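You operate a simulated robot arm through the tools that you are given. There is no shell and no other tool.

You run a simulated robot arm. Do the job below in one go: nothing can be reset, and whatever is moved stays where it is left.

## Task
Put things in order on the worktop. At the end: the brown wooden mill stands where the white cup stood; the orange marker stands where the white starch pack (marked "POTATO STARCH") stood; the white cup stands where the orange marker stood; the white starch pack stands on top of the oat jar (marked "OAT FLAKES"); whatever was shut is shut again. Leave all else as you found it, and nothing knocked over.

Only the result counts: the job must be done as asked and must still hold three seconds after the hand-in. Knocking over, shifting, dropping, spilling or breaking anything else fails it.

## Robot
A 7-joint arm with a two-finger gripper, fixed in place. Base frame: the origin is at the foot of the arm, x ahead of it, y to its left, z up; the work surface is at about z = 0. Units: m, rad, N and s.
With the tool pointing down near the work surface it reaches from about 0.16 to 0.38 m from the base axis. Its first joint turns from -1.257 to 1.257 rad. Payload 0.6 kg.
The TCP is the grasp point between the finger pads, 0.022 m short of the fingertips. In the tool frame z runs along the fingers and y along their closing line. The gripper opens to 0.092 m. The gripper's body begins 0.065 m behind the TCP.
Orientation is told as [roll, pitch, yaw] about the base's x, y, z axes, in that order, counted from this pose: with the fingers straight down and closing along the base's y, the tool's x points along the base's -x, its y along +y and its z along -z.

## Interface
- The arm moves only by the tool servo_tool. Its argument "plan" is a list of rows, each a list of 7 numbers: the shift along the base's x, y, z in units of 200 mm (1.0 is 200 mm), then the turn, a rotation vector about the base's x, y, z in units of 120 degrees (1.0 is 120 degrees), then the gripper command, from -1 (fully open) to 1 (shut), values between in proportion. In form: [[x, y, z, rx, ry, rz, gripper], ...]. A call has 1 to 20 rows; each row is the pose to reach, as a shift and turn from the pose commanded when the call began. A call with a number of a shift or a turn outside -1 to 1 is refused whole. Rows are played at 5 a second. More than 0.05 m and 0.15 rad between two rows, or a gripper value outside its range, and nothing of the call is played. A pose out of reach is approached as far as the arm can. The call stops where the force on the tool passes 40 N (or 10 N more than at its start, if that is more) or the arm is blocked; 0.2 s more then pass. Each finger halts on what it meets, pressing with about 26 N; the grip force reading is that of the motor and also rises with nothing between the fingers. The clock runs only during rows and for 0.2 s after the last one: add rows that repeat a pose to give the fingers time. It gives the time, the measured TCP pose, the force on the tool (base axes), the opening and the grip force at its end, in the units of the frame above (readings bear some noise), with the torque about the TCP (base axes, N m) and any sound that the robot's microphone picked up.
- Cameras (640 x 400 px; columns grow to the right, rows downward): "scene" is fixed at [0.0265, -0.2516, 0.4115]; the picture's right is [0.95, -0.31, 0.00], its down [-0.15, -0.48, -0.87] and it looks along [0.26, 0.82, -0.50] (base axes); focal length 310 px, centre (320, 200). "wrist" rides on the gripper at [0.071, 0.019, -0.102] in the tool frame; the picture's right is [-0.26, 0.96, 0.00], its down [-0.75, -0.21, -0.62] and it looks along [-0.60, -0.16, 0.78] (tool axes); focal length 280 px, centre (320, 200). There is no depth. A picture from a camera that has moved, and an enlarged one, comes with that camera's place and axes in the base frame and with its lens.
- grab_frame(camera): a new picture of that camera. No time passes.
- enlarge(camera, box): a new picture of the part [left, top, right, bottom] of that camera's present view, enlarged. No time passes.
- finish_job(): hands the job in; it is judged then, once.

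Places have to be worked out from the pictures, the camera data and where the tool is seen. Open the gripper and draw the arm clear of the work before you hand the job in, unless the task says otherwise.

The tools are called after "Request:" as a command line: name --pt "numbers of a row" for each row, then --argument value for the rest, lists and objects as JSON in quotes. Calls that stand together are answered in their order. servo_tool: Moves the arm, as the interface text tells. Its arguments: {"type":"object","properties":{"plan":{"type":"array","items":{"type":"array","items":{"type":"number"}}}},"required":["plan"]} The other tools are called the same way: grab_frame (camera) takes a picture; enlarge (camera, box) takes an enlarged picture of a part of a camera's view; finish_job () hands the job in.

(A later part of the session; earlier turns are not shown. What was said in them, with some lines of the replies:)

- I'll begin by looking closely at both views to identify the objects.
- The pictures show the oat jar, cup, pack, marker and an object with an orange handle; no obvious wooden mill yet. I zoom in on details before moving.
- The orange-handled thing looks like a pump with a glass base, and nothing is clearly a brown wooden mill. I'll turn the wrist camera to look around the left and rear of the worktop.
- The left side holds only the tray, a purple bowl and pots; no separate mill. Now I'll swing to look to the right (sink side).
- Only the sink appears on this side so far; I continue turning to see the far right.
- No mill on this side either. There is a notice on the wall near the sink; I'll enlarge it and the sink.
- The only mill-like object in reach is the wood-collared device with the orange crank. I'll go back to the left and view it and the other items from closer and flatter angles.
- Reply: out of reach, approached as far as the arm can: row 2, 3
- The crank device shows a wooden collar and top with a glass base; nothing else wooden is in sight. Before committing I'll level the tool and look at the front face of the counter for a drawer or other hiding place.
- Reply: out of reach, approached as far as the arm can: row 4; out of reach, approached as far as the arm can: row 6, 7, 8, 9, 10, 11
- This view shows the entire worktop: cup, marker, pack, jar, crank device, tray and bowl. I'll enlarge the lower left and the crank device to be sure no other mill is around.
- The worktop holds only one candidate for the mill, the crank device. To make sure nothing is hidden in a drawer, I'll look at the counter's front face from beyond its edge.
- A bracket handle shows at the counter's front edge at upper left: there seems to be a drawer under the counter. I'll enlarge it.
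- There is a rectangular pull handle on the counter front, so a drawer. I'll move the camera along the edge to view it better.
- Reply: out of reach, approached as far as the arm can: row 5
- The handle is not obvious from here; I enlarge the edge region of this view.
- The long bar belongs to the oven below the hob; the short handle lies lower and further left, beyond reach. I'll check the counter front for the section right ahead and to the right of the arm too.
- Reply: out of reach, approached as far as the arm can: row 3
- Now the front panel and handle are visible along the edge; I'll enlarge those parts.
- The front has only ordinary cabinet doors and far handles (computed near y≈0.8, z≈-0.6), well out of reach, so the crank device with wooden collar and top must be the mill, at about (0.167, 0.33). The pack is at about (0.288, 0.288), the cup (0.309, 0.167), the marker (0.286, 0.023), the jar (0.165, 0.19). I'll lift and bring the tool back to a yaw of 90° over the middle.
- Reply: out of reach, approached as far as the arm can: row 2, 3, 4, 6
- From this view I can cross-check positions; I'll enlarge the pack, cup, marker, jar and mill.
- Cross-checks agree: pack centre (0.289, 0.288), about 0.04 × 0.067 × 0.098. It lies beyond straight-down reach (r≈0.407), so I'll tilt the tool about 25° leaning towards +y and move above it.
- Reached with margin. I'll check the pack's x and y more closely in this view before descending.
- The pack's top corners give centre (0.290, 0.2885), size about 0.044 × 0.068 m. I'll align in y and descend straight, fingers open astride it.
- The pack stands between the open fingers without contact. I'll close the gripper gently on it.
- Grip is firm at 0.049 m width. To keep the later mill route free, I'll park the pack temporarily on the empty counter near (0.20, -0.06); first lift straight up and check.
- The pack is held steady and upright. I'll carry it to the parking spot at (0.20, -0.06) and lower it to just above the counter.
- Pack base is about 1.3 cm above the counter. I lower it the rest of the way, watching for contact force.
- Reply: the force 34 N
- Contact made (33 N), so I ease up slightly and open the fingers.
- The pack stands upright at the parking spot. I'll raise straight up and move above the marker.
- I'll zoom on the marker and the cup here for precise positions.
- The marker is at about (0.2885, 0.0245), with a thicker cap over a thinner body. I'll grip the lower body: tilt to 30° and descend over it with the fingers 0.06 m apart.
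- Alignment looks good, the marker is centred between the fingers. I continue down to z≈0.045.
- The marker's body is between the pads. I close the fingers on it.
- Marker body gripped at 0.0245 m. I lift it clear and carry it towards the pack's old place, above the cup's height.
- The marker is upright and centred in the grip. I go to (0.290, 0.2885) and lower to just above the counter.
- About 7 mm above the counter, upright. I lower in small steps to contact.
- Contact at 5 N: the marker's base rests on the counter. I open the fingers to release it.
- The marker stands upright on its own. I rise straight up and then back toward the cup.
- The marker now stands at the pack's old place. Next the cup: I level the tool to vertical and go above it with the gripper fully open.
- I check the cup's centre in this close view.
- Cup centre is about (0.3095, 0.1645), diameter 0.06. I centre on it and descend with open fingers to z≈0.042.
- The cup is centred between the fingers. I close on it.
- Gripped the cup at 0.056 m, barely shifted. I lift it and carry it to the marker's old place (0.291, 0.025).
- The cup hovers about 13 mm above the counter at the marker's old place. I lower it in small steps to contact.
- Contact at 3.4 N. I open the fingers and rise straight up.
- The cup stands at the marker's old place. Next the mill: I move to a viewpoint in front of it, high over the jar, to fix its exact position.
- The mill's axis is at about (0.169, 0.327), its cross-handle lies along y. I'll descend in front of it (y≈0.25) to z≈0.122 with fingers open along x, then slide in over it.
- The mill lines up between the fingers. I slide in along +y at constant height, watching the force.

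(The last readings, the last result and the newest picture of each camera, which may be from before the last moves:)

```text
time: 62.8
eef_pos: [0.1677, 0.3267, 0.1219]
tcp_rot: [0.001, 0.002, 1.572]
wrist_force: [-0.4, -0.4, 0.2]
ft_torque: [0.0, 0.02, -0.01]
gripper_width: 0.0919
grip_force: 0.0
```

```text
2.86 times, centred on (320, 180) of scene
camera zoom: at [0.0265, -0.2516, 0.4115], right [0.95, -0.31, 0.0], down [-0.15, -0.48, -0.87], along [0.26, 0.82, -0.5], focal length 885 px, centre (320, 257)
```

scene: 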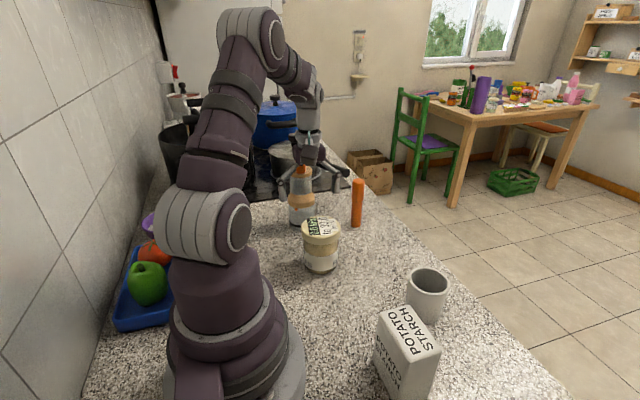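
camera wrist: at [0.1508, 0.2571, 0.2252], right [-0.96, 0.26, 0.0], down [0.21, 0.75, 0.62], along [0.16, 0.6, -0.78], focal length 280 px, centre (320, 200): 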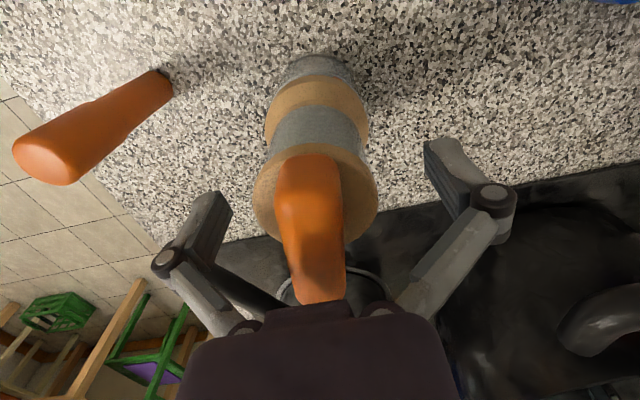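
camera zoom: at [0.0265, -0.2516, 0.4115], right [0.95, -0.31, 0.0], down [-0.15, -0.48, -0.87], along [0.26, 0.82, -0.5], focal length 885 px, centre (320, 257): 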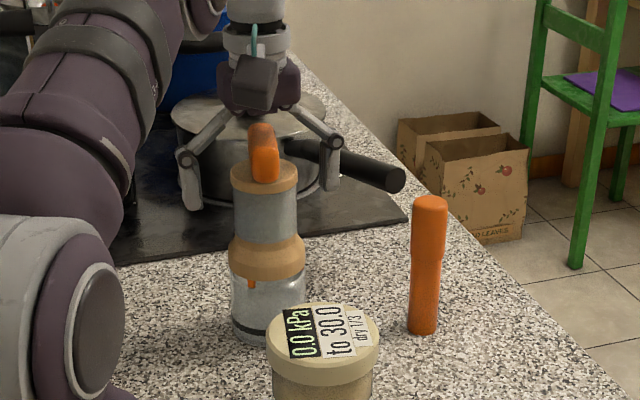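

The fingers straddle the mill's wooden top, centred. I close on it.

Request:
servo_tool --pt "0 0 0 0 0 0 -0.6" --pt "0 0 0 0 0 0 -0.4" --pt "0 0 0 0 0 0 -0.2" --pt "0 0 0 0 0 0 0.0" --pt "0 0 0 0 0 0 0.2" --pt "0 0 0 0 0 0 0.2"

Request:
grab_frame --camera "wrist"

Request:
enlarge --camera "scene" --box '[240, 110, 400, 250]'

```text
time: 64.2
eef_pos: [0.1687, 0.3273, 0.1223]
tcp_rot: [0.002, 0.001, 1.569]
wrist_force: [2.9, -1.7, 4.1]
ft_torque: [-0.12, -0.09, 0.01]
gripper_width: 0.0469
grip_force: 25.5
```

```text
taken
camera wrist: at [0.1509, 0.257, 0.2253], right [-0.96, 0.26, 0.0], down [0.21, 0.75, 0.62], along [0.16, 0.6, -0.78], focal length 280 px, centre (320, 200)
```

wrist: 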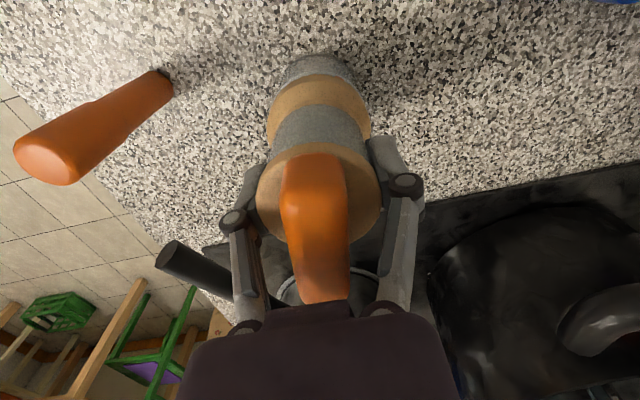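

```text
2.86 times, centred on (320, 180) of scene
camera zoom: at [0.0265, -0.2516, 0.4115], right [0.95, -0.31, 0.0], down [-0.15, -0.48, -0.87], along [0.26, 0.82, -0.5], focal length 885 px, centre (320, 257)
```

zoom: 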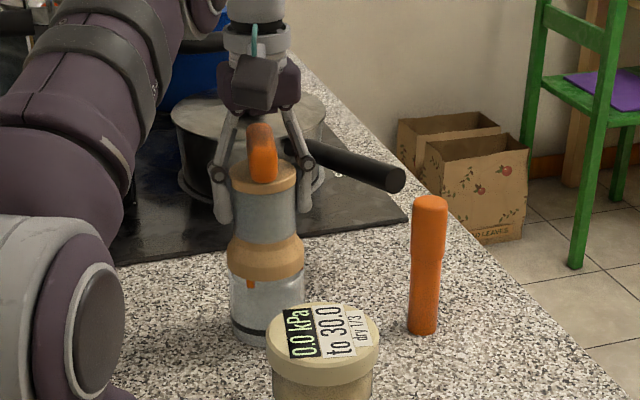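

Gripped at 0.047 m (barrel/top). I do a small test lift of 1.5 cm to see that the whole mill comes up as one piece.

Request:
servo_tool --pt "0 0 0.025 0 0 0 0.2" --pt "0 0 0.05 0 0 0 0.2" --pt "0 0 0.075 0 0 0 0.2"

Request:
enlarge --camera "scene" --box '[240, 110, 400, 250]'

Request:
grab_frame --camera "wrist"

```text
time: 65.0
eef_pos: [0.1698, 0.3271, 0.1384]
tcp_rot: [0.001, 0.002, 1.569]
wrist_force: [-0.6, -1.1, -2.0]
ft_torque: [0.01, 0.02, 0.02]
gripper_width: 0.047
grip_force: 26.1
```

```text
2.86 times, centred on (320, 180) of scene
camera zoom: at [0.0265, -0.2516, 0.4115], right [0.95, -0.31, 0.0], down [-0.15, -0.48, -0.87], along [0.26, 0.82, -0.5], focal length 885 px, centre (320, 257)
```

zoom: 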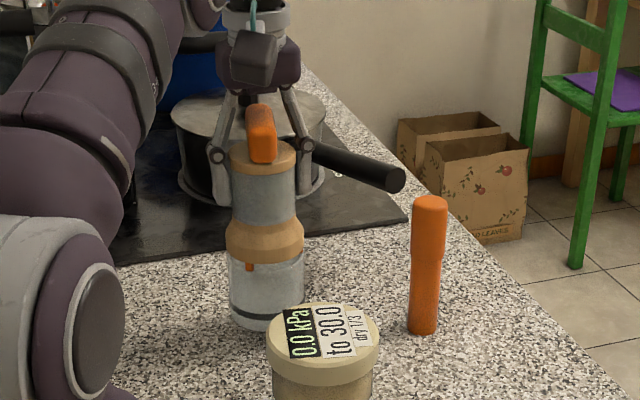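

```text
taken
camera wrist: at [0.1509, 0.257, 0.2403], right [-0.96, 0.26, 0.0], down [0.21, 0.75, 0.62], along [0.16, 0.6, -0.78], focal length 280 px, centre (320, 200)
```

wrist: 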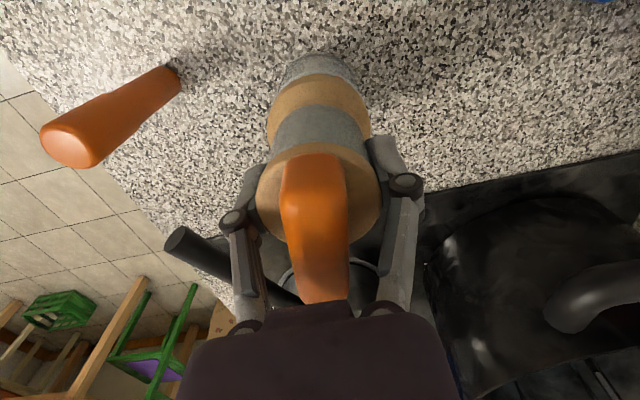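

The whole mill lifts as one piece (about 0.2 kg). I carry it in a gentle arc between the jar and the marker, lifted above the jar's height, to above the cup's old place (0.3095, 0.1645).

Request:
servo_tool --pt "-0.005 -0.04 0.07 0 0 0 0.2" --pt "-0.009 -0.085 0.135 0 0 0 0.2" --pt "-0.009 -0.135 0.2 0 0 0 0.2" --pt "-0.009 -0.185 0.26 0 0 0 0.2" --pt "0.02 -0.22 0.31 0 0 0 0.2" --pt "0.051 -0.26 0.36 0 0 0 0.2" --pt "0.125 -0.32 0.4 0 0 0 0.2" --pt "0.2 -0.385 0.42 0 0 0 0.2" --pt "0.29 -0.45 0.42 0 0 0 0.2"

Request:
grab_frame --camera "scene"

Request:
grab_frame --camera "wrist"

```text
time: 67.0
eef_pos: [0.2269, 0.2373, 0.2209]
tcp_rot: [0.002, 0.003, 1.572]
wrist_force: [-0.4, 0.0, -2.7]
ft_torque: [0.02, 0.04, 0.02]
gripper_width: 0.0469
grip_force: 25.8
```

```text
taken
```

scene: 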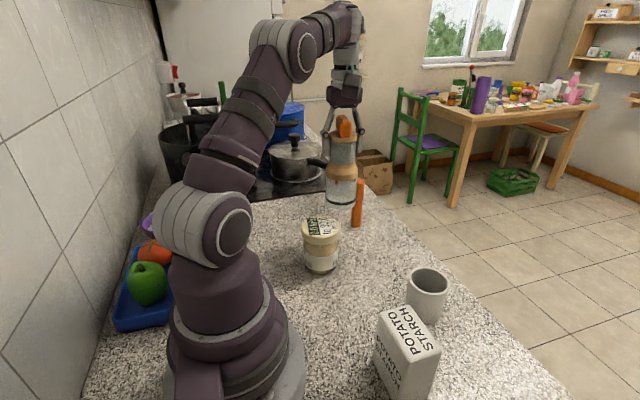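

```text
taken
camera wrist: at [0.2091, 0.1673, 0.3242], right [-0.96, 0.26, 0.0], down [0.21, 0.75, 0.62], along [0.16, 0.6, -0.78], focal length 280 px, centre (320, 200)
```

wrist: 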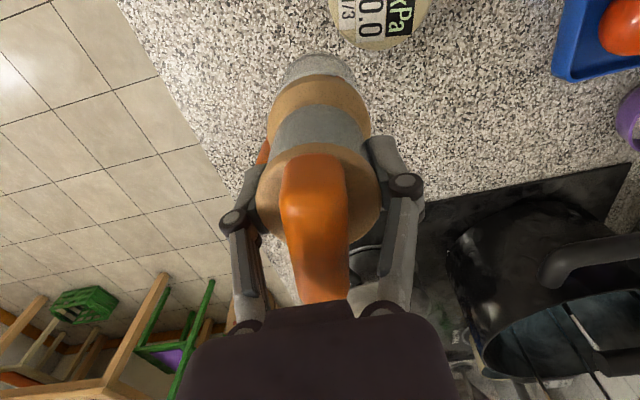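

All steady, marker untouched. I continue to above the cup's old place and lower to near the counter.

Request:
servo_tool --pt "0.08 -0.09 -0.01 0 0 0 0.2" --pt "0.17 -0.17 -0.04 0 0 0 0.2" --pt "0.25 -0.24 -0.08 0 0 0 0.2" --pt "0.33 -0.3 -0.13 0 0 0 0.2" --pt "0.413 -0.364 -0.2 0 0 0 0.2" --pt "0.413 -0.364 -0.28 0 0 0 0.2" --pt "0.413 -0.364 -0.36 0 0 0 0.2" --pt "0.413 -0.364 -0.44 0 0 0 0.2"

Request:
grab_frame --camera "scene"

Request:
grab_frame --camera "wrist"

```text
time: 68.8
eef_pos: [0.3101, 0.1625, 0.1345]
tcp_rot: [0.001, 0.002, 1.57]
wrist_force: [0.0, -0.6, -3.0]
ft_torque: [0.03, -0.02, 0.03]
gripper_width: 0.047
grip_force: 25.8
```

```text
taken
```

scene: 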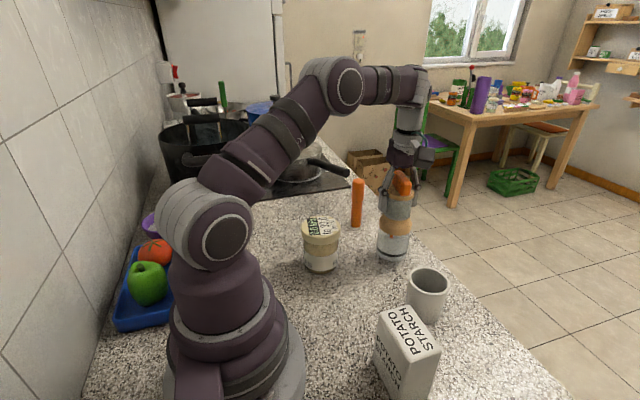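

```text
taken
camera wrist: at [0.2918, 0.0938, 0.2366], right [-0.96, 0.26, 0.0], down [0.21, 0.75, 0.62], along [0.16, 0.6, -0.78], focal length 280 px, centre (320, 200)
```

wrist: 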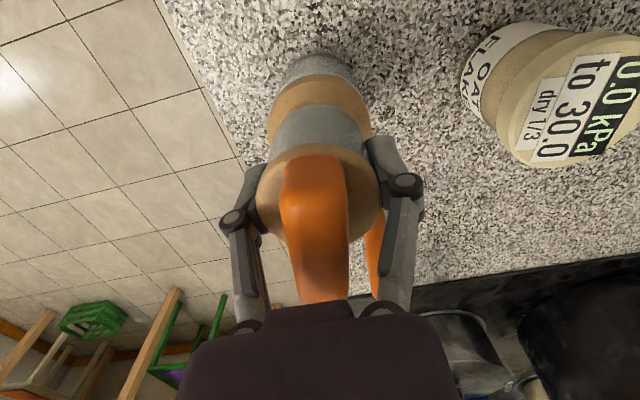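

About 12 mm above the counter at the cup's old spot. I lower slowly to contact.

Request:
servo_tool --pt "0 0.003 -0.02 0 0 0 0.2" --pt "0 0.004 -0.04 0 0 0 0.2" --pt "0 0.004 -0.052 0 0 0 0.2"

```text
time: 69.6
eef_pos: [0.309, 0.1652, 0.1237]
tcp_rot: [0.0, 0.001, 1.571]
wrist_force: [-0.8, -0.7, -2.2]
ft_torque: [-0.01, 0.01, 0.01]
gripper_width: 0.0468
grip_force: 26.0
```

Request:
servo_tool --pt "0 0 -0.004 0 0 0 0.2" --pt "0 0 -0.008 0 0 0 0.2"

```text
time: 70.2
eef_pos: [0.3102, 0.1653, 0.1219]
tcp_rot: [-0.001, 0.001, 1.571]
wrist_force: [-4.1, -3.0, 13.5]
ft_torque: [-0.05, 0.26, 0.09]
gripper_width: 0.047
grip_force: 25.9
```

Contact made. I ease up a hair, open the fingers and check that the mill stands.

Request:
servo_tool --pt "0 0 0.003 0 0 0 0.2" --pt "0 0 0.003 0 0 0 0.0" --pt "0 0 0.003 0 0 0 -0.2" --pt "0 0 0.003 0 0 0 -0.5" --pt "0 0 0.003 0 0 0 -0.8" --pt "0 0 0.003 0 0 0 -1" --pt "0 0 0.003 0 0 0 -1"

Request:
grab_frame --camera "wrist"

Request:
enlarge --camera "scene" --box '[320, 130, 480, 290]'

```text
time: 71.8
eef_pos: [0.309, 0.1632, 0.1226]
tcp_rot: [0.002, 0.002, 1.571]
wrist_force: [-0.2, -0.1, 0.4]
ft_torque: [-0.01, -0.01, -0.02]
gripper_width: 0.0921
grip_force: 0.0
```

```text
taken
camera wrist: at [0.2918, 0.0947, 0.2253], right [-0.96, 0.26, 0.0], down [0.21, 0.75, 0.62], along [0.16, 0.6, -0.78], focal length 280 px, centre (320, 200)
```

wrist: 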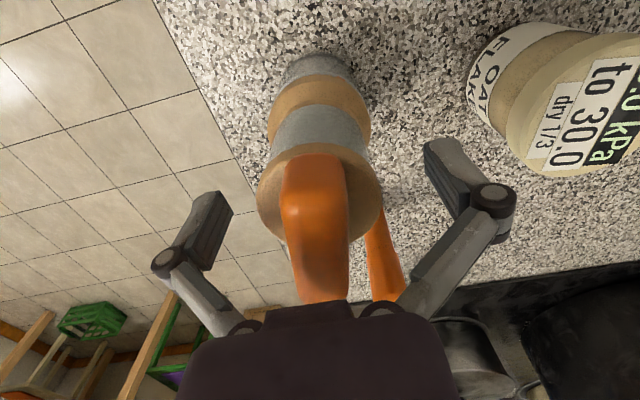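

```text
2.50 times, centred on (400, 210) of scene
camera zoom: at [0.0265, -0.2516, 0.4115], right [0.95, -0.31, 0.0], down [-0.15, -0.48, -0.87], along [0.26, 0.82, -0.5], focal length 774 px, centre (120, 175)
```

zoom: 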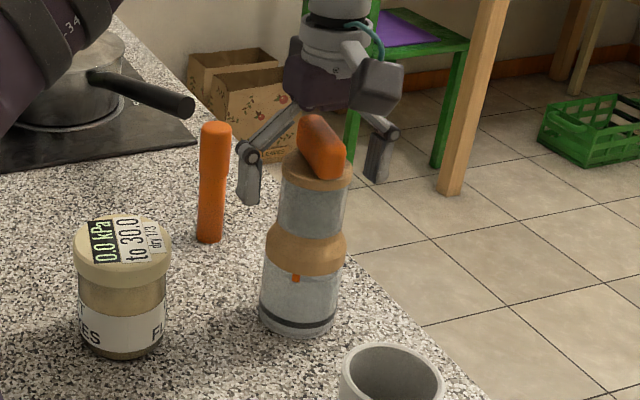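

The mill stands upright at the cup's old place. I back out along -y at the same height and then rise.

Request:
servo_tool --pt "0 -0.08 0 0 0 0 -1" --pt "0 -0.18 0 0 0 0 -1" --pt "0 -0.28 0 0 0 0 -1" --pt "-0.03 -0.38 0.05 0 0 0 -1" --pt "-0.08 -0.45 0.2 0 0 0 -1" --pt "-0.15 -0.5 0.35 0 0 0 -1" --pt "-0.25 -0.6 0.5 0 0 0 -1"

Request:
grab_frame --camera "wrist"

Request:
grab_frame --camera "scene"

```text
time: 73.4
eef_pos: [0.2579, 0.0435, 0.2232]
tcp_rot: [0.002, 0.001, 1.572]
wrist_force: [0.6, -0.1, 1.4]
ft_torque: [0.0, -0.01, 0.01]
gripper_width: 0.0919
grip_force: 0.1
```

```text
taken
camera wrist: at [0.2406, -0.0259, 0.3262], right [-0.96, 0.26, 0.0], down [0.21, 0.75, 0.62], along [0.16, 0.6, -0.78], focal length 280 px, centre (320, 200)
```

wrist: 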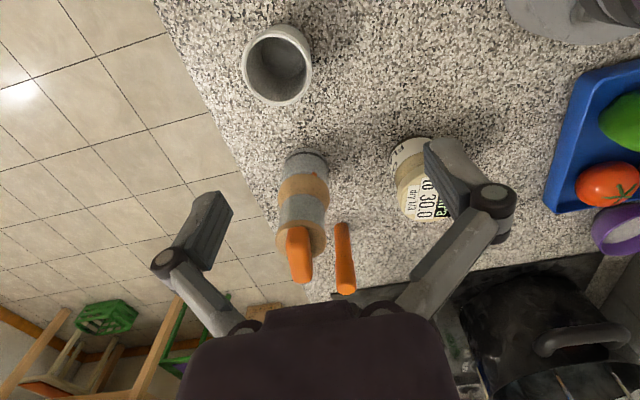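

```text
taken
```

scene: 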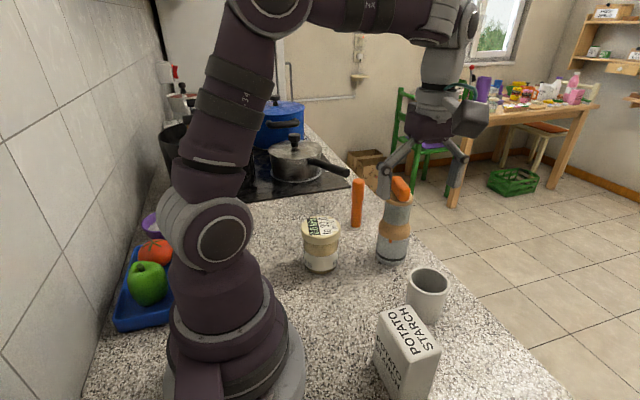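

Everything stands well. Finally the pack: I move above its parking spot with the tool vertical and look for its exact position.

Request:
servo_tool --pt "-0.05 -0.15 0 0 0 0 -1" --pt "-0.12 -0.3 0 0 0 0 -1" --pt "-0.2 -0.42 0 0 0 0 -1" --pt "-0.289 -0.505 -0.05 0 0 0 -1"

Request:
grab_frame --camera "wrist"

Request:
grab_frame --camera "scene"

```text
time: 74.4
eef_pos: [0.2016, -0.057, 0.212]
tcp_rot: [0.003, 0.002, 1.571]
wrist_force: [0.4, 0.5, 0.5]
ft_torque: [-0.01, 0.0, 0.01]
gripper_width: 0.0923
grip_force: 0.1
```

```text
taken
camera wrist: at [0.1841, -0.127, 0.3143], right [-0.96, 0.26, 0.0], down [0.21, 0.75, 0.62], along [0.16, 0.6, -0.78], focal length 280 px, centre (320, 200)
```

wrist: 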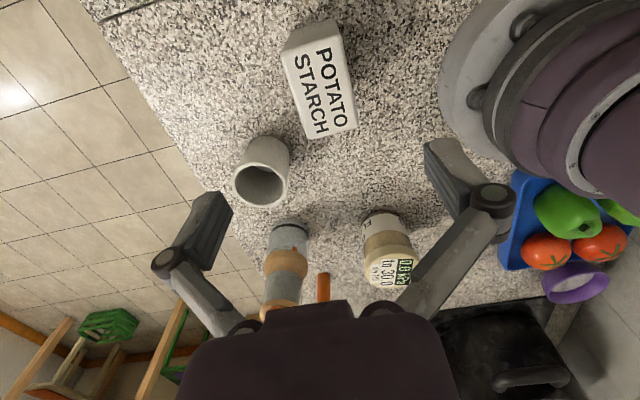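

```text
taken
```

scene: 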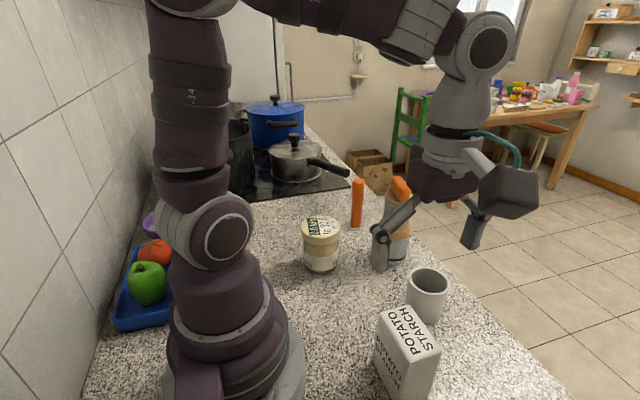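

I'll zoom on the pack's top and on the jar lid for precise coordinates.

Request:
enlarge --camera "wrist" --box '[260, 0, 380, 150]'

Request:
enlarge --camera "wrist" --box '[340, 190, 440, 310]'

Request:
enlarge --camera "scene" --box '[280, 190, 370, 290]'

```text
2.67 times, centred on (320, 75) of wrist
camera zoom: at [0.1841, -0.127, 0.3143], right [-0.96, 0.26, 0.0], down [0.21, 0.75, 0.62], along [0.16, 0.6, -0.78], focal length 748 px, centre (320, 533)
```

zoom: 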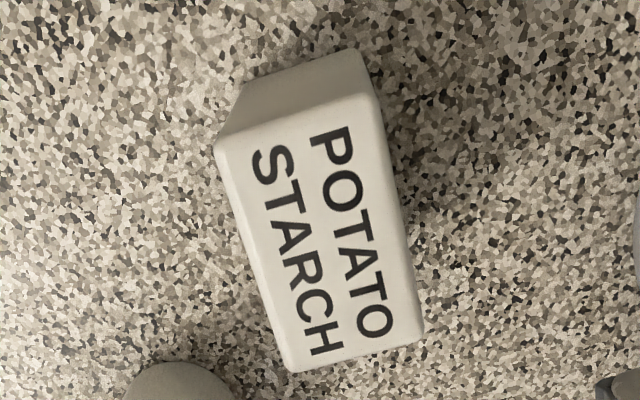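

```text
3.33 times, centred on (390, 250) of wrist
camera zoom: at [0.1841, -0.127, 0.3143], right [-0.96, 0.26, 0.0], down [0.21, 0.75, 0.62], along [0.16, 0.6, -0.78], focal length 935 px, centre (87, 33)
```

zoom: 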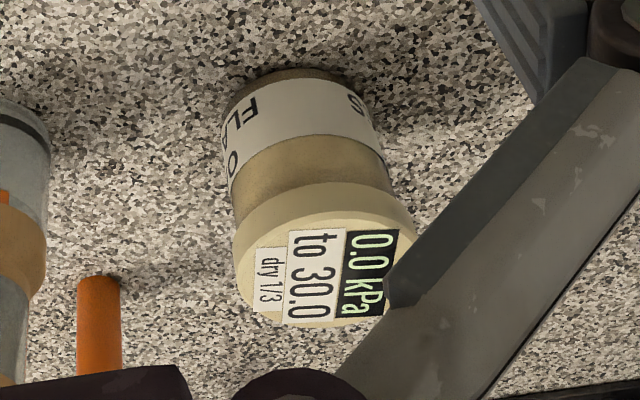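

```text
4.00 times, centred on (325, 240) of scene
camera zoom: at [0.0265, -0.2516, 0.4115], right [0.95, -0.31, 0.0], down [-0.15, -0.48, -0.87], along [0.26, 0.82, -0.5], focal length 1239 px, centre (300, 40)
```

zoom: 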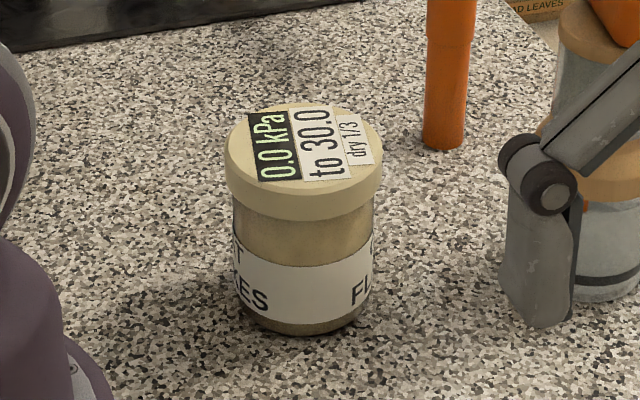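

Pack centre is about (0.199, -0.0595), square to the axes; the jar lid centre is about (0.169, 0.187) at z≈0.085. I descend over the pack with open fingers.

Request:
servo_tool --pt "-0.01 -0.012 -0.12 0 0 0 -1" --pt "-0.01 -0.012 -0.26 0 0 0 -1" --pt "-0.01 -0.012 -0.4 0 0 0 -1" --pt "-0.01 -0.012 -0.54 0 0 0 -1" --pt "-0.01 -0.012 -0.66 0 0 0 -1" --pt "-0.01 -0.012 -0.74 0 0 0 -1" --pt "-0.01 -0.012 -0.74 0 0 0 -1"

Request:
grab_frame --camera "wrist"

Request:
grab_frame --camera "scene"

```text
time: 76.0
eef_pos: [0.1988, -0.0574, 0.0641]
tcp_rot: [0.002, 0.002, 1.57]
wrist_force: [-0.3, 0.5, 0.5]
ft_torque: [-0.01, 0.02, 0.02]
gripper_width: 0.0919
grip_force: 0.0
```

```text
taken
camera wrist: at [0.1815, -0.1282, 0.1666], right [-0.96, 0.26, 0.0], down [0.21, 0.75, 0.62], along [0.16, 0.6, -0.78], focal length 280 px, centre (320, 200)
```

wrist: 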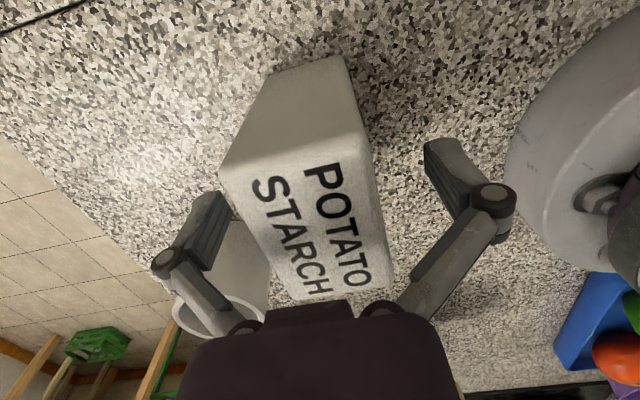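

```text
taken
```

scene: 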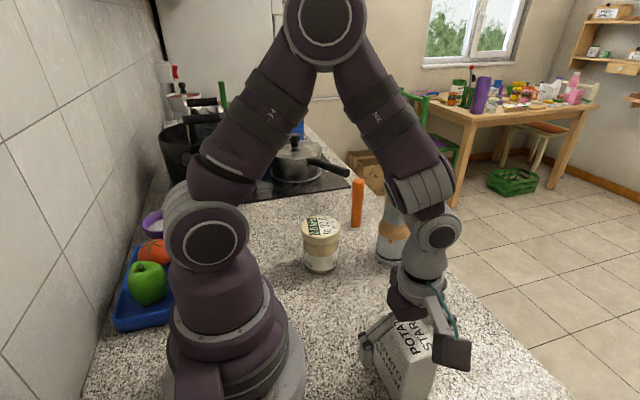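

The pack is well between the fingers. I close on it.

Request:
servo_tool --pt "0 0 0 0 0 0 -0.5" --pt "0 0 0 0 0 0 -0.2" --pt "0 0 0 0 0 0 0.1" --pt "0 0 0 0 0 0 0.3" --pt "0 0 0 0 0 0 0.3" --pt "0 0 0 0 0 0 0.3"

Request:
grab_frame --camera "wrist"

```text
time: 77.4
eef_pos: [0.1994, -0.0578, 0.064]
tcp_rot: [0.001, 0.003, 1.572]
wrist_force: [-0.5, -0.5, 5.8]
ft_torque: [0.03, 0.05, 0.02]
gripper_width: 0.0442
grip_force: 26.0
```

```text
taken
camera wrist: at [0.1816, -0.1282, 0.1669], right [-0.96, 0.26, 0.0], down [0.21, 0.75, 0.62], along [0.16, 0.6, -0.78], focal length 280 px, centre (320, 200)
```

wrist: 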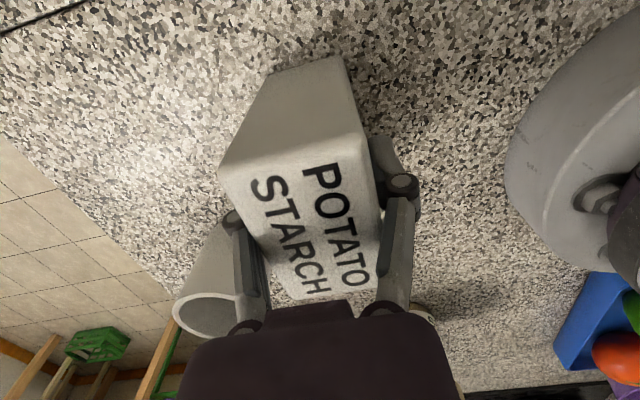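

Firm grip at 0.044 m. I lift the pack and carry it high toward the jar.

Request:
servo_tool --pt "0 0 0.1 0 0 0 0.3" --pt "0 0 0.25 0 0 0 0.3" --pt "0 0 0.45 0 0 0 0.3" --pt "0 0 0.65 0 0 0 0.3" --pt "0 0.1 0.78 0 0 0 0.3" --pt "-0.03 0.25 0.78 0 0 0 0.3" --pt "-0.06 0.4 0.78 0 0 0 0.3" --pt "-0.09 0.55 0.78 0 0 0 0.3" --pt "-0.12 0.7 0.78 0 0 0 0.3"

Request:
grab_frame --camera "wrist"

Request:
grab_frame --camera "scene"

```text
time: 79.4
eef_pos: [0.1749, 0.0826, 0.2207]
tcp_rot: [0.002, 0.003, 1.567]
wrist_force: [-0.3, 0.2, -0.9]
ft_torque: [0.03, -0.01, -0.01]
gripper_width: 0.0443
grip_force: 26.0
```

```text
taken
camera wrist: at [0.1574, 0.012, 0.3237], right [-0.96, 0.26, 0.0], down [0.21, 0.75, 0.62], along [0.16, 0.6, -0.78], focal length 280 px, centre (320, 200)
```

wrist: 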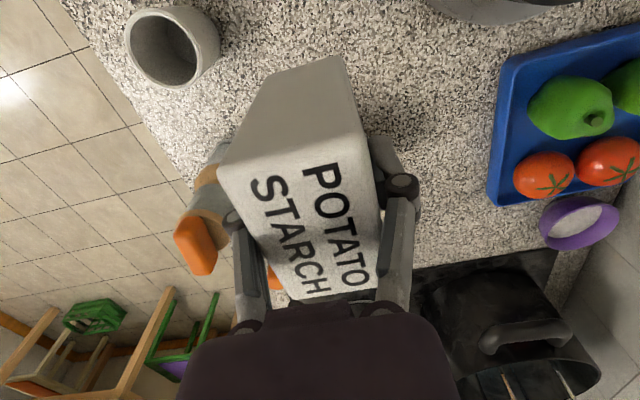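

```text
taken
```

scene: 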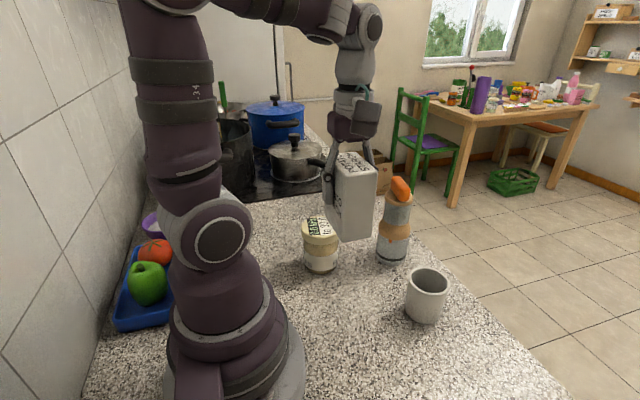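

Pack held upright. I bring it over the jar at about (0.169, 0.1885) and lower to roughly 1.5 cm above the lid.

Request:
servo_tool --pt "-0.01 0.15 0 0 0 0 0.3" --pt "-0.02 0.3 0 0 0 0 0.3" --pt "-0.025 0.45 0 0 0 0 0.3" --pt "-0.03 0.53 0 0 0 0 0.3" --pt "-0.03 0.53 -0.1 0 0 0 0.3" --pt "-0.03 0.53 -0.2 0 0 0 0.3" --pt "-0.03 0.53 -0.27 0 0 0 0.3" --pt "-0.03 0.53 -0.27 0 0 0 0.3"

Request:
enlarge --camera "scene" --box '[260, 130, 400, 290]'

Request:
grab_frame --camera "wrist"

```text
time: 81.2
eef_pos: [0.1705, 0.1873, 0.1655]
tcp_rot: [0.001, 0.003, 1.571]
wrist_force: [0.5, 1.1, -0.4]
ft_torque: [0.02, 0.0, 0.03]
gripper_width: 0.0446
grip_force: 25.8
```

```text
2.50 times, centred on (330, 210) of scene
camera zoom: at [0.0265, -0.2516, 0.4115], right [0.95, -0.31, 0.0], down [-0.15, -0.48, -0.87], along [0.26, 0.82, -0.5], focal length 774 px, centre (295, 175)
```

zoom: 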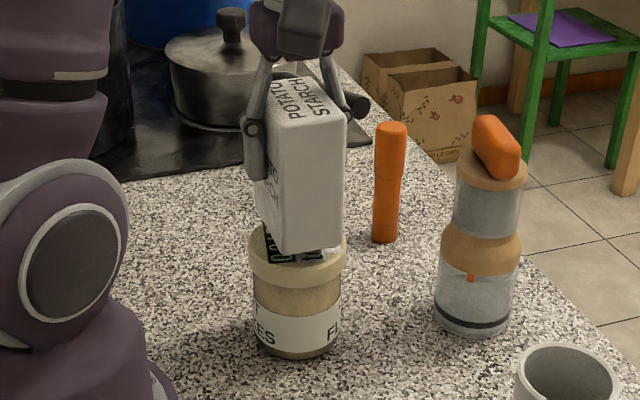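

```text
taken
camera wrist: at [0.1521, 0.1179, 0.2689], right [-0.96, 0.26, 0.0], down [0.21, 0.75, 0.62], along [0.16, 0.6, -0.78], focal length 280 px, centre (320, 200)
```

wrist: 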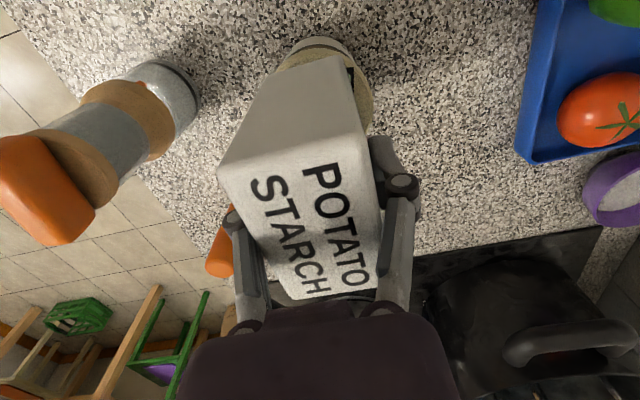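

Alignment in x looks right (jar ≈0.171). I'll zoom in the wrist view to verify y against the lid's near edge.

Request:
enlarge --camera "wrist" --box '[240, 20, 400, 140]'

Request:
enlarge --camera "scene" --box '[290, 180, 360, 280]'

```text
3.33 times, centred on (320, 80) of wrist
camera zoom: at [0.1521, 0.1179, 0.2689], right [-0.96, 0.26, 0.0], down [0.21, 0.75, 0.62], along [0.16, 0.6, -0.78], focal length 935 px, centre (320, 600)
```

zoom: 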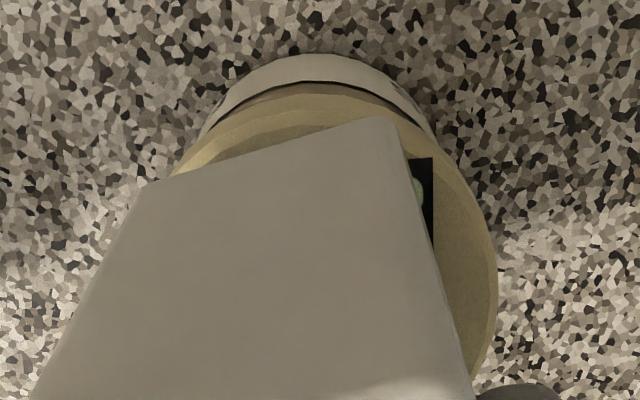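

```text
4.00 times, centred on (325, 230) of scene
camera zoom: at [0.0265, -0.2516, 0.4115], right [0.95, -0.31, 0.0], down [-0.15, -0.48, -0.87], along [0.26, 0.82, -0.5], focal length 1239 px, centre (300, 80)
```

zoom: 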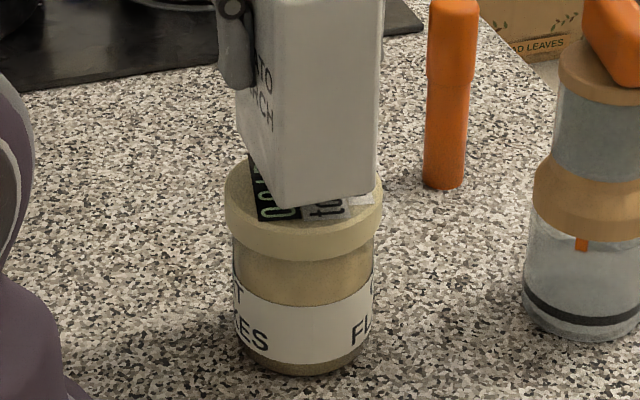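

The pack is centred over the lid to within a few mm (jar ≈ (0.171, 0.188)). I lower in small steps toward contact at about z=0.149.

Request:
servo_tool --pt "0.002 0.01 -0.02 0 0 0 0.3" --pt "0.002 0.01 -0.04 0 0 0 0.3" --pt "0.002 0.01 -0.055 0 0 0 0.3"

Request:
enlarge --camera "scene" --box '[290, 180, 360, 280]'

```text
time: 82.0
eef_pos: [0.1711, 0.1902, 0.1551]
tcp_rot: [0.003, 0.003, 1.571]
wrist_force: [1.1, -0.4, -1.5]
ft_torque: [0.0, 0.02, 0.0]
gripper_width: 0.0445
grip_force: 25.8
```

```text
4.00 times, centred on (325, 230) of scene
camera zoom: at [0.0265, -0.2516, 0.4115], right [0.95, -0.31, 0.0], down [-0.15, -0.48, -0.87], along [0.26, 0.82, -0.5], focal length 1239 px, centre (300, 80)
```

zoom: 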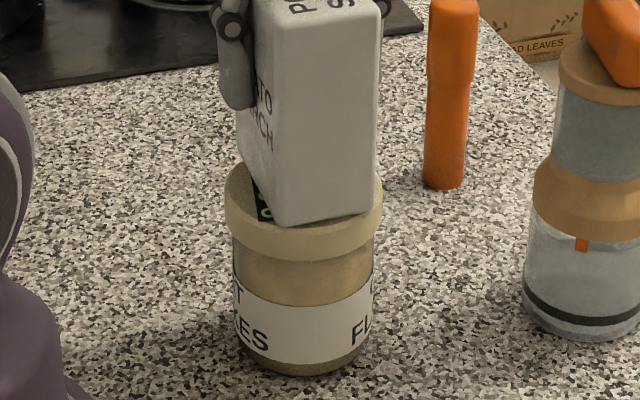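

Very close to the lid. I continue in 1 mm steps while watching the force.

Request:
servo_tool --pt "0 0 -0.005 0 0 0 0.3" --pt "0 0 -0.01 0 0 0 0.3" --pt "0 0 -0.015 0 0 0 0.3"

```text
time: 82.8
eef_pos: [0.1714, 0.19, 0.1525]
tcp_rot: [0.0, 0.0, 1.569]
wrist_force: [-2.5, -1.2, 28.6]
ft_torque: [0.05, 0.22, 0.05]
gripper_width: 0.0444
grip_force: 25.7
```

Contact reached (28 N), so I relieve the pressure first.

Request:
servo_tool --pt "0 0 0.004 0 0 0 0.3" --pt "0 0 0.006 0 0 0 0.3"

Request:
enlarge --camera "scene" --box '[290, 180, 360, 280]'

Request:
grab_frame --camera "wrist"

```text
time: 83.4
eef_pos: [0.1697, 0.1902, 0.1528]
tcp_rot: [0.004, 0.003, 1.569]
wrist_force: [0.6, -0.4, 1.0]
ft_torque: [0.03, -0.04, 0.02]
gripper_width: 0.0444
grip_force: 26.1
```

```text
4.00 times, centred on (325, 230) of scene
camera zoom: at [0.0265, -0.2516, 0.4115], right [0.95, -0.31, 0.0], down [-0.15, -0.48, -0.87], along [0.26, 0.82, -0.5], focal length 1239 px, centre (300, 80)
```

zoom: 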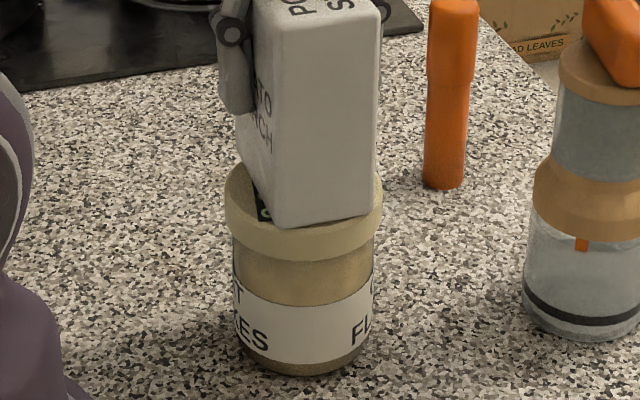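

```text
taken
camera wrist: at [0.1522, 0.1193, 0.2559], right [-0.96, 0.26, 0.0], down [0.21, 0.76, 0.62], along [0.16, 0.6, -0.78], focal length 280 px, centre (320, 200)
```

wrist: 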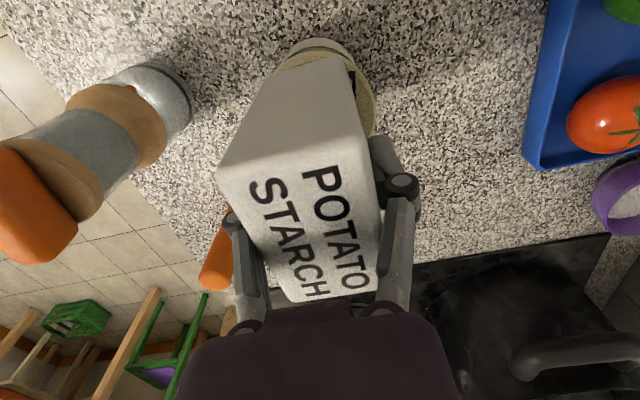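

The pack rests on the lid (about 1 N) and is centred. I open the fingers slowly.

Request:
servo_tool --pt "0 0 0 0 0 0 0.1" --pt "0 0 0 0 0 0 0.0" --pt "0 0 0 0 0 0 -0.15" --pt "0 0 0 0 0 0 -0.35" --pt "0 0 0 0 0 0 -0.6" --pt "0 0 0 0 0 0 -0.6"

Request:
enlarge --camera "scene" --box '[260, 140, 400, 290]'

Request:
grab_frame --camera "wrist"

```text
time: 84.8
eef_pos: [0.1702, 0.1883, 0.1543]
tcp_rot: [0.001, 0.002, 1.571]
wrist_force: [-0.5, 0.0, -0.1]
ft_torque: [0.0, 0.02, 0.0]
gripper_width: 0.0736
grip_force: 0.0
```

```text
2.67 times, centred on (330, 215) of scene
camera zoom: at [0.0265, -0.2516, 0.4115], right [0.95, -0.31, 0.0], down [-0.15, -0.48, -0.87], along [0.26, 0.82, -0.5], focal length 826 px, centre (293, 160)
```

zoom: 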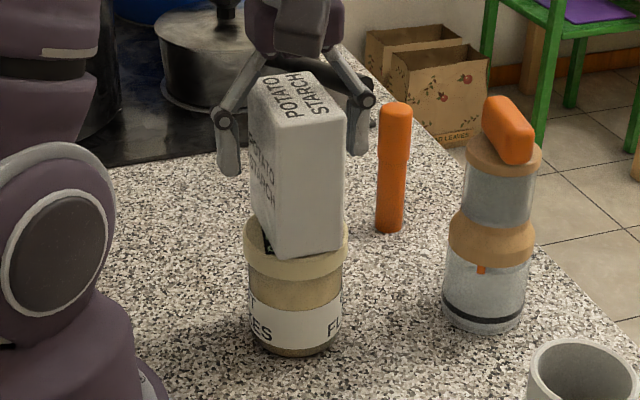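

```text
taken
camera wrist: at [0.1523, 0.1195, 0.2561], right [-0.96, 0.26, 0.0], down [0.21, 0.75, 0.62], along [0.16, 0.6, -0.78], focal length 280 px, centre (320, 200)
```

wrist: 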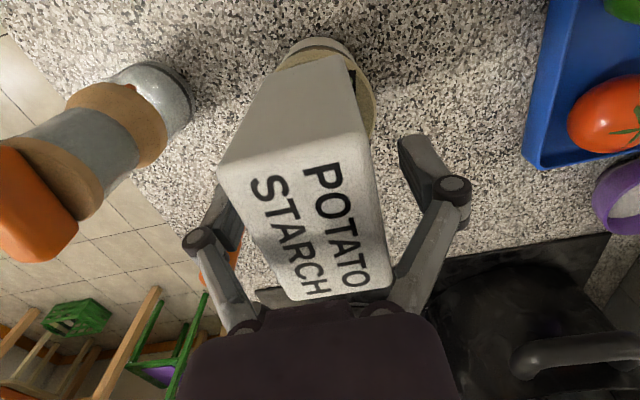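

The pack stays steady on the jar. I open fully and lift straight up clear of it.

Request:
servo_tool --pt "0 0 0 0 0 0 -0.8" --pt "0 0 0.1 0 0 0 -0.8" --pt "0 0 0.22 0 0 0 -0.8" --pt "0 0 0.36 0 0 0 -0.8" --pt "0 0 0.5 0 0 0 -0.8" --pt "0 0 0.65 0 0 0 -0.9" --pt "0 -0.15 0.7 0 0 0 -1" --pt "0 -0.35 0.7 0 0 0 -1" --pt "0 -0.55 0.7 0 0 0 -1" --pt "0 -0.75 0.7 0 0 0 -1"

Request:
grab_frame --camera "scene"

Request:
grab_frame --camera "wrist"

```text
time: 87.0
eef_pos: [0.1686, 0.0383, 0.2935]
tcp_rot: [0.002, 0.002, 1.57]
wrist_force: [0.2, 0.3, -0.3]
ft_torque: [-0.04, -0.01, 0.0]
gripper_width: 0.092
grip_force: 0.2
```

```text
taken
```

scene: 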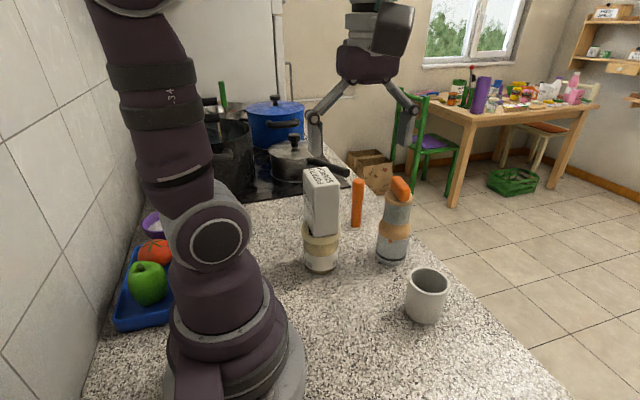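

```text
taken
camera wrist: at [0.151, -0.0314, 0.3964], right [-0.97, 0.26, 0.0], down [0.21, 0.75, 0.62], along [0.16, 0.6, -0.78], focal length 280 px, centre (320, 200)
```

wrist: 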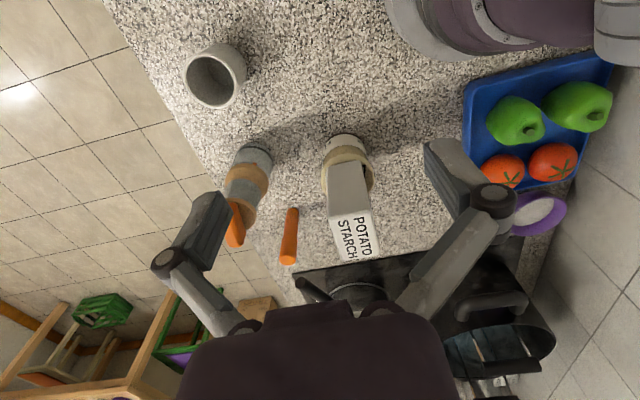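

All four items look in place. I'll compare the cup's base with the marker's former spot, and check the rest once more.

Request:
enlarge --camera "scene" --box '[280, 150, 460, 340]'

Request:
enlarge --camera "wrist" --box '[160, 20, 400, 280]'

```text
2.11 times, centred on (370, 245) of scene
camera zoom: at [0.0265, -0.2516, 0.4115], right [0.95, -0.31, 0.0], down [-0.15, -0.48, -0.87], along [0.26, 0.82, -0.5], focal length 652 px, centre (215, 105)
```

zoom: 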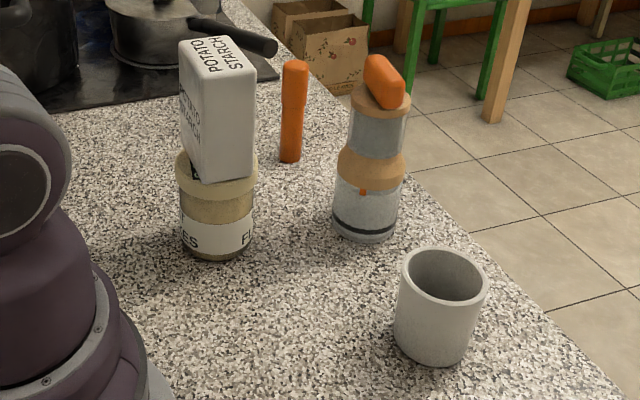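

```text
1.54 times, centred on (280, 150) of wrist
camera zoom: at [0.151, -0.0314, 0.3964], right [-0.97, 0.26, 0.0], down [0.21, 0.75, 0.62], along [0.16, 0.6, -0.78], focal length 431 px, centre (382, 277)
```

zoom: 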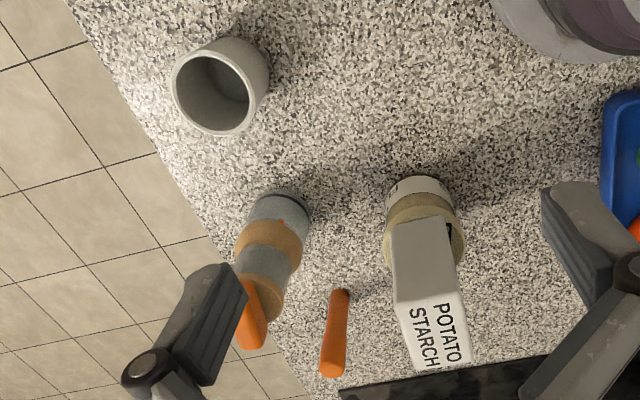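

Everything matches: mill at the cup's old spot, marker at the pack's, cup at the marker's, pack on the jar. I draw the arm a bit further back, let some time pass and take a last look.

Request:
servo_tool --pt "0 -0.1 0 0 0 0 -1" --pt "0 -0.2 0 0 0 0 -1" --pt "0 -0.3 0 0 0 0 -1" --pt "0 -0.3 0 0 0 0 -1" --pt "0 -0.3 0 0 0 0 -1" --pt "0 -0.3 0 0 0 0 -1" --pt "0 -0.3 0 0 0 0 -1" --pt "0 -0.3 0 0 0 0 -1"

Request:
grab_frame --camera "scene"

Request:
grab_frame --camera "wrist"

```text
time: 88.8
eef_pos: [0.1701, -0.0193, 0.2938]
tcp_rot: [0.001, 0.003, 1.572]
wrist_force: [0.1, 0.2, 0.0]
ft_torque: [0.0, 0.0, 0.01]
gripper_width: 0.092
grip_force: 0.0
```

```text
taken
```

scene: 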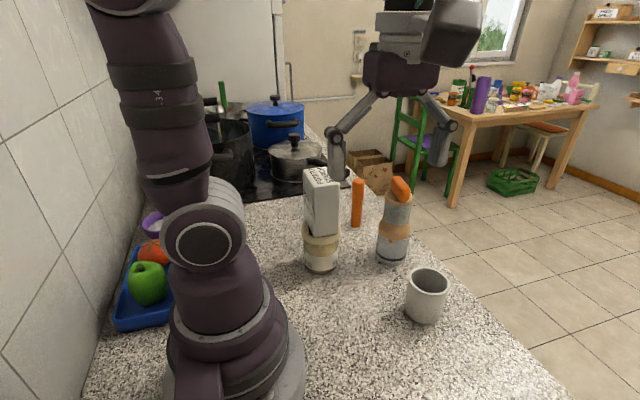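

```text
taken
camera wrist: at [0.152, -0.0906, 0.3962], right [-0.96, 0.26, 0.0], down [0.21, 0.75, 0.62], along [0.16, 0.6, -0.78], focal length 280 px, centre (320, 200)
```

wrist: 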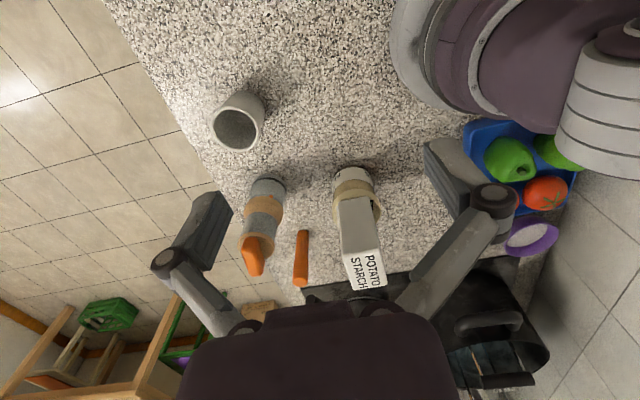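

All objects stand still in their required places, the gripper is open and the arm is clear of everything. I hand the job in.

Request:
finish_job

```text
The job is handed in.
```

I made all four moves and handed the job in. I judged that the "brown wooden mill" was the tool with the wooden collar and top and the orange cross-handle. Nothing on it says "mill". I looked over the worktop, sink and counter front and found no other mill within reach. If the mill is something else, the job is wrong on that point.

| Item | Where it stands now | How well it matches |
|---|---|---|
| Mill | Where the cup stood | Within about one pixel of the cup's old base in the scene picture |
| Marker | Where the starch pack stood | Within a few millimetres |
| Cup | Where the marker stood | Within about 6 mm by the scene picture; the tool reading put it closer |
| Starch pack | On top of the oat jar, upright | Centred on the lid to within a few millimetres; the corners overhang slightly |

- **Shut things:** I opened nothing, so nothing needed shutting again. The jar lid stayed on, and I found no drawer or cupboard I could reach.
- **Contact forces:** lowering the pack pressed its base with about 33 N at a temporary spot on the counter. It then pressed the jar lid with about 29 N. I eased off at once both times, and neither the pack nor the jar looked shifted or damaged.
- **Everything else:** nothing was knocked over in the last pictures, taken about four seconds after I let go of the pack. The gripper is open and the arm is clear.
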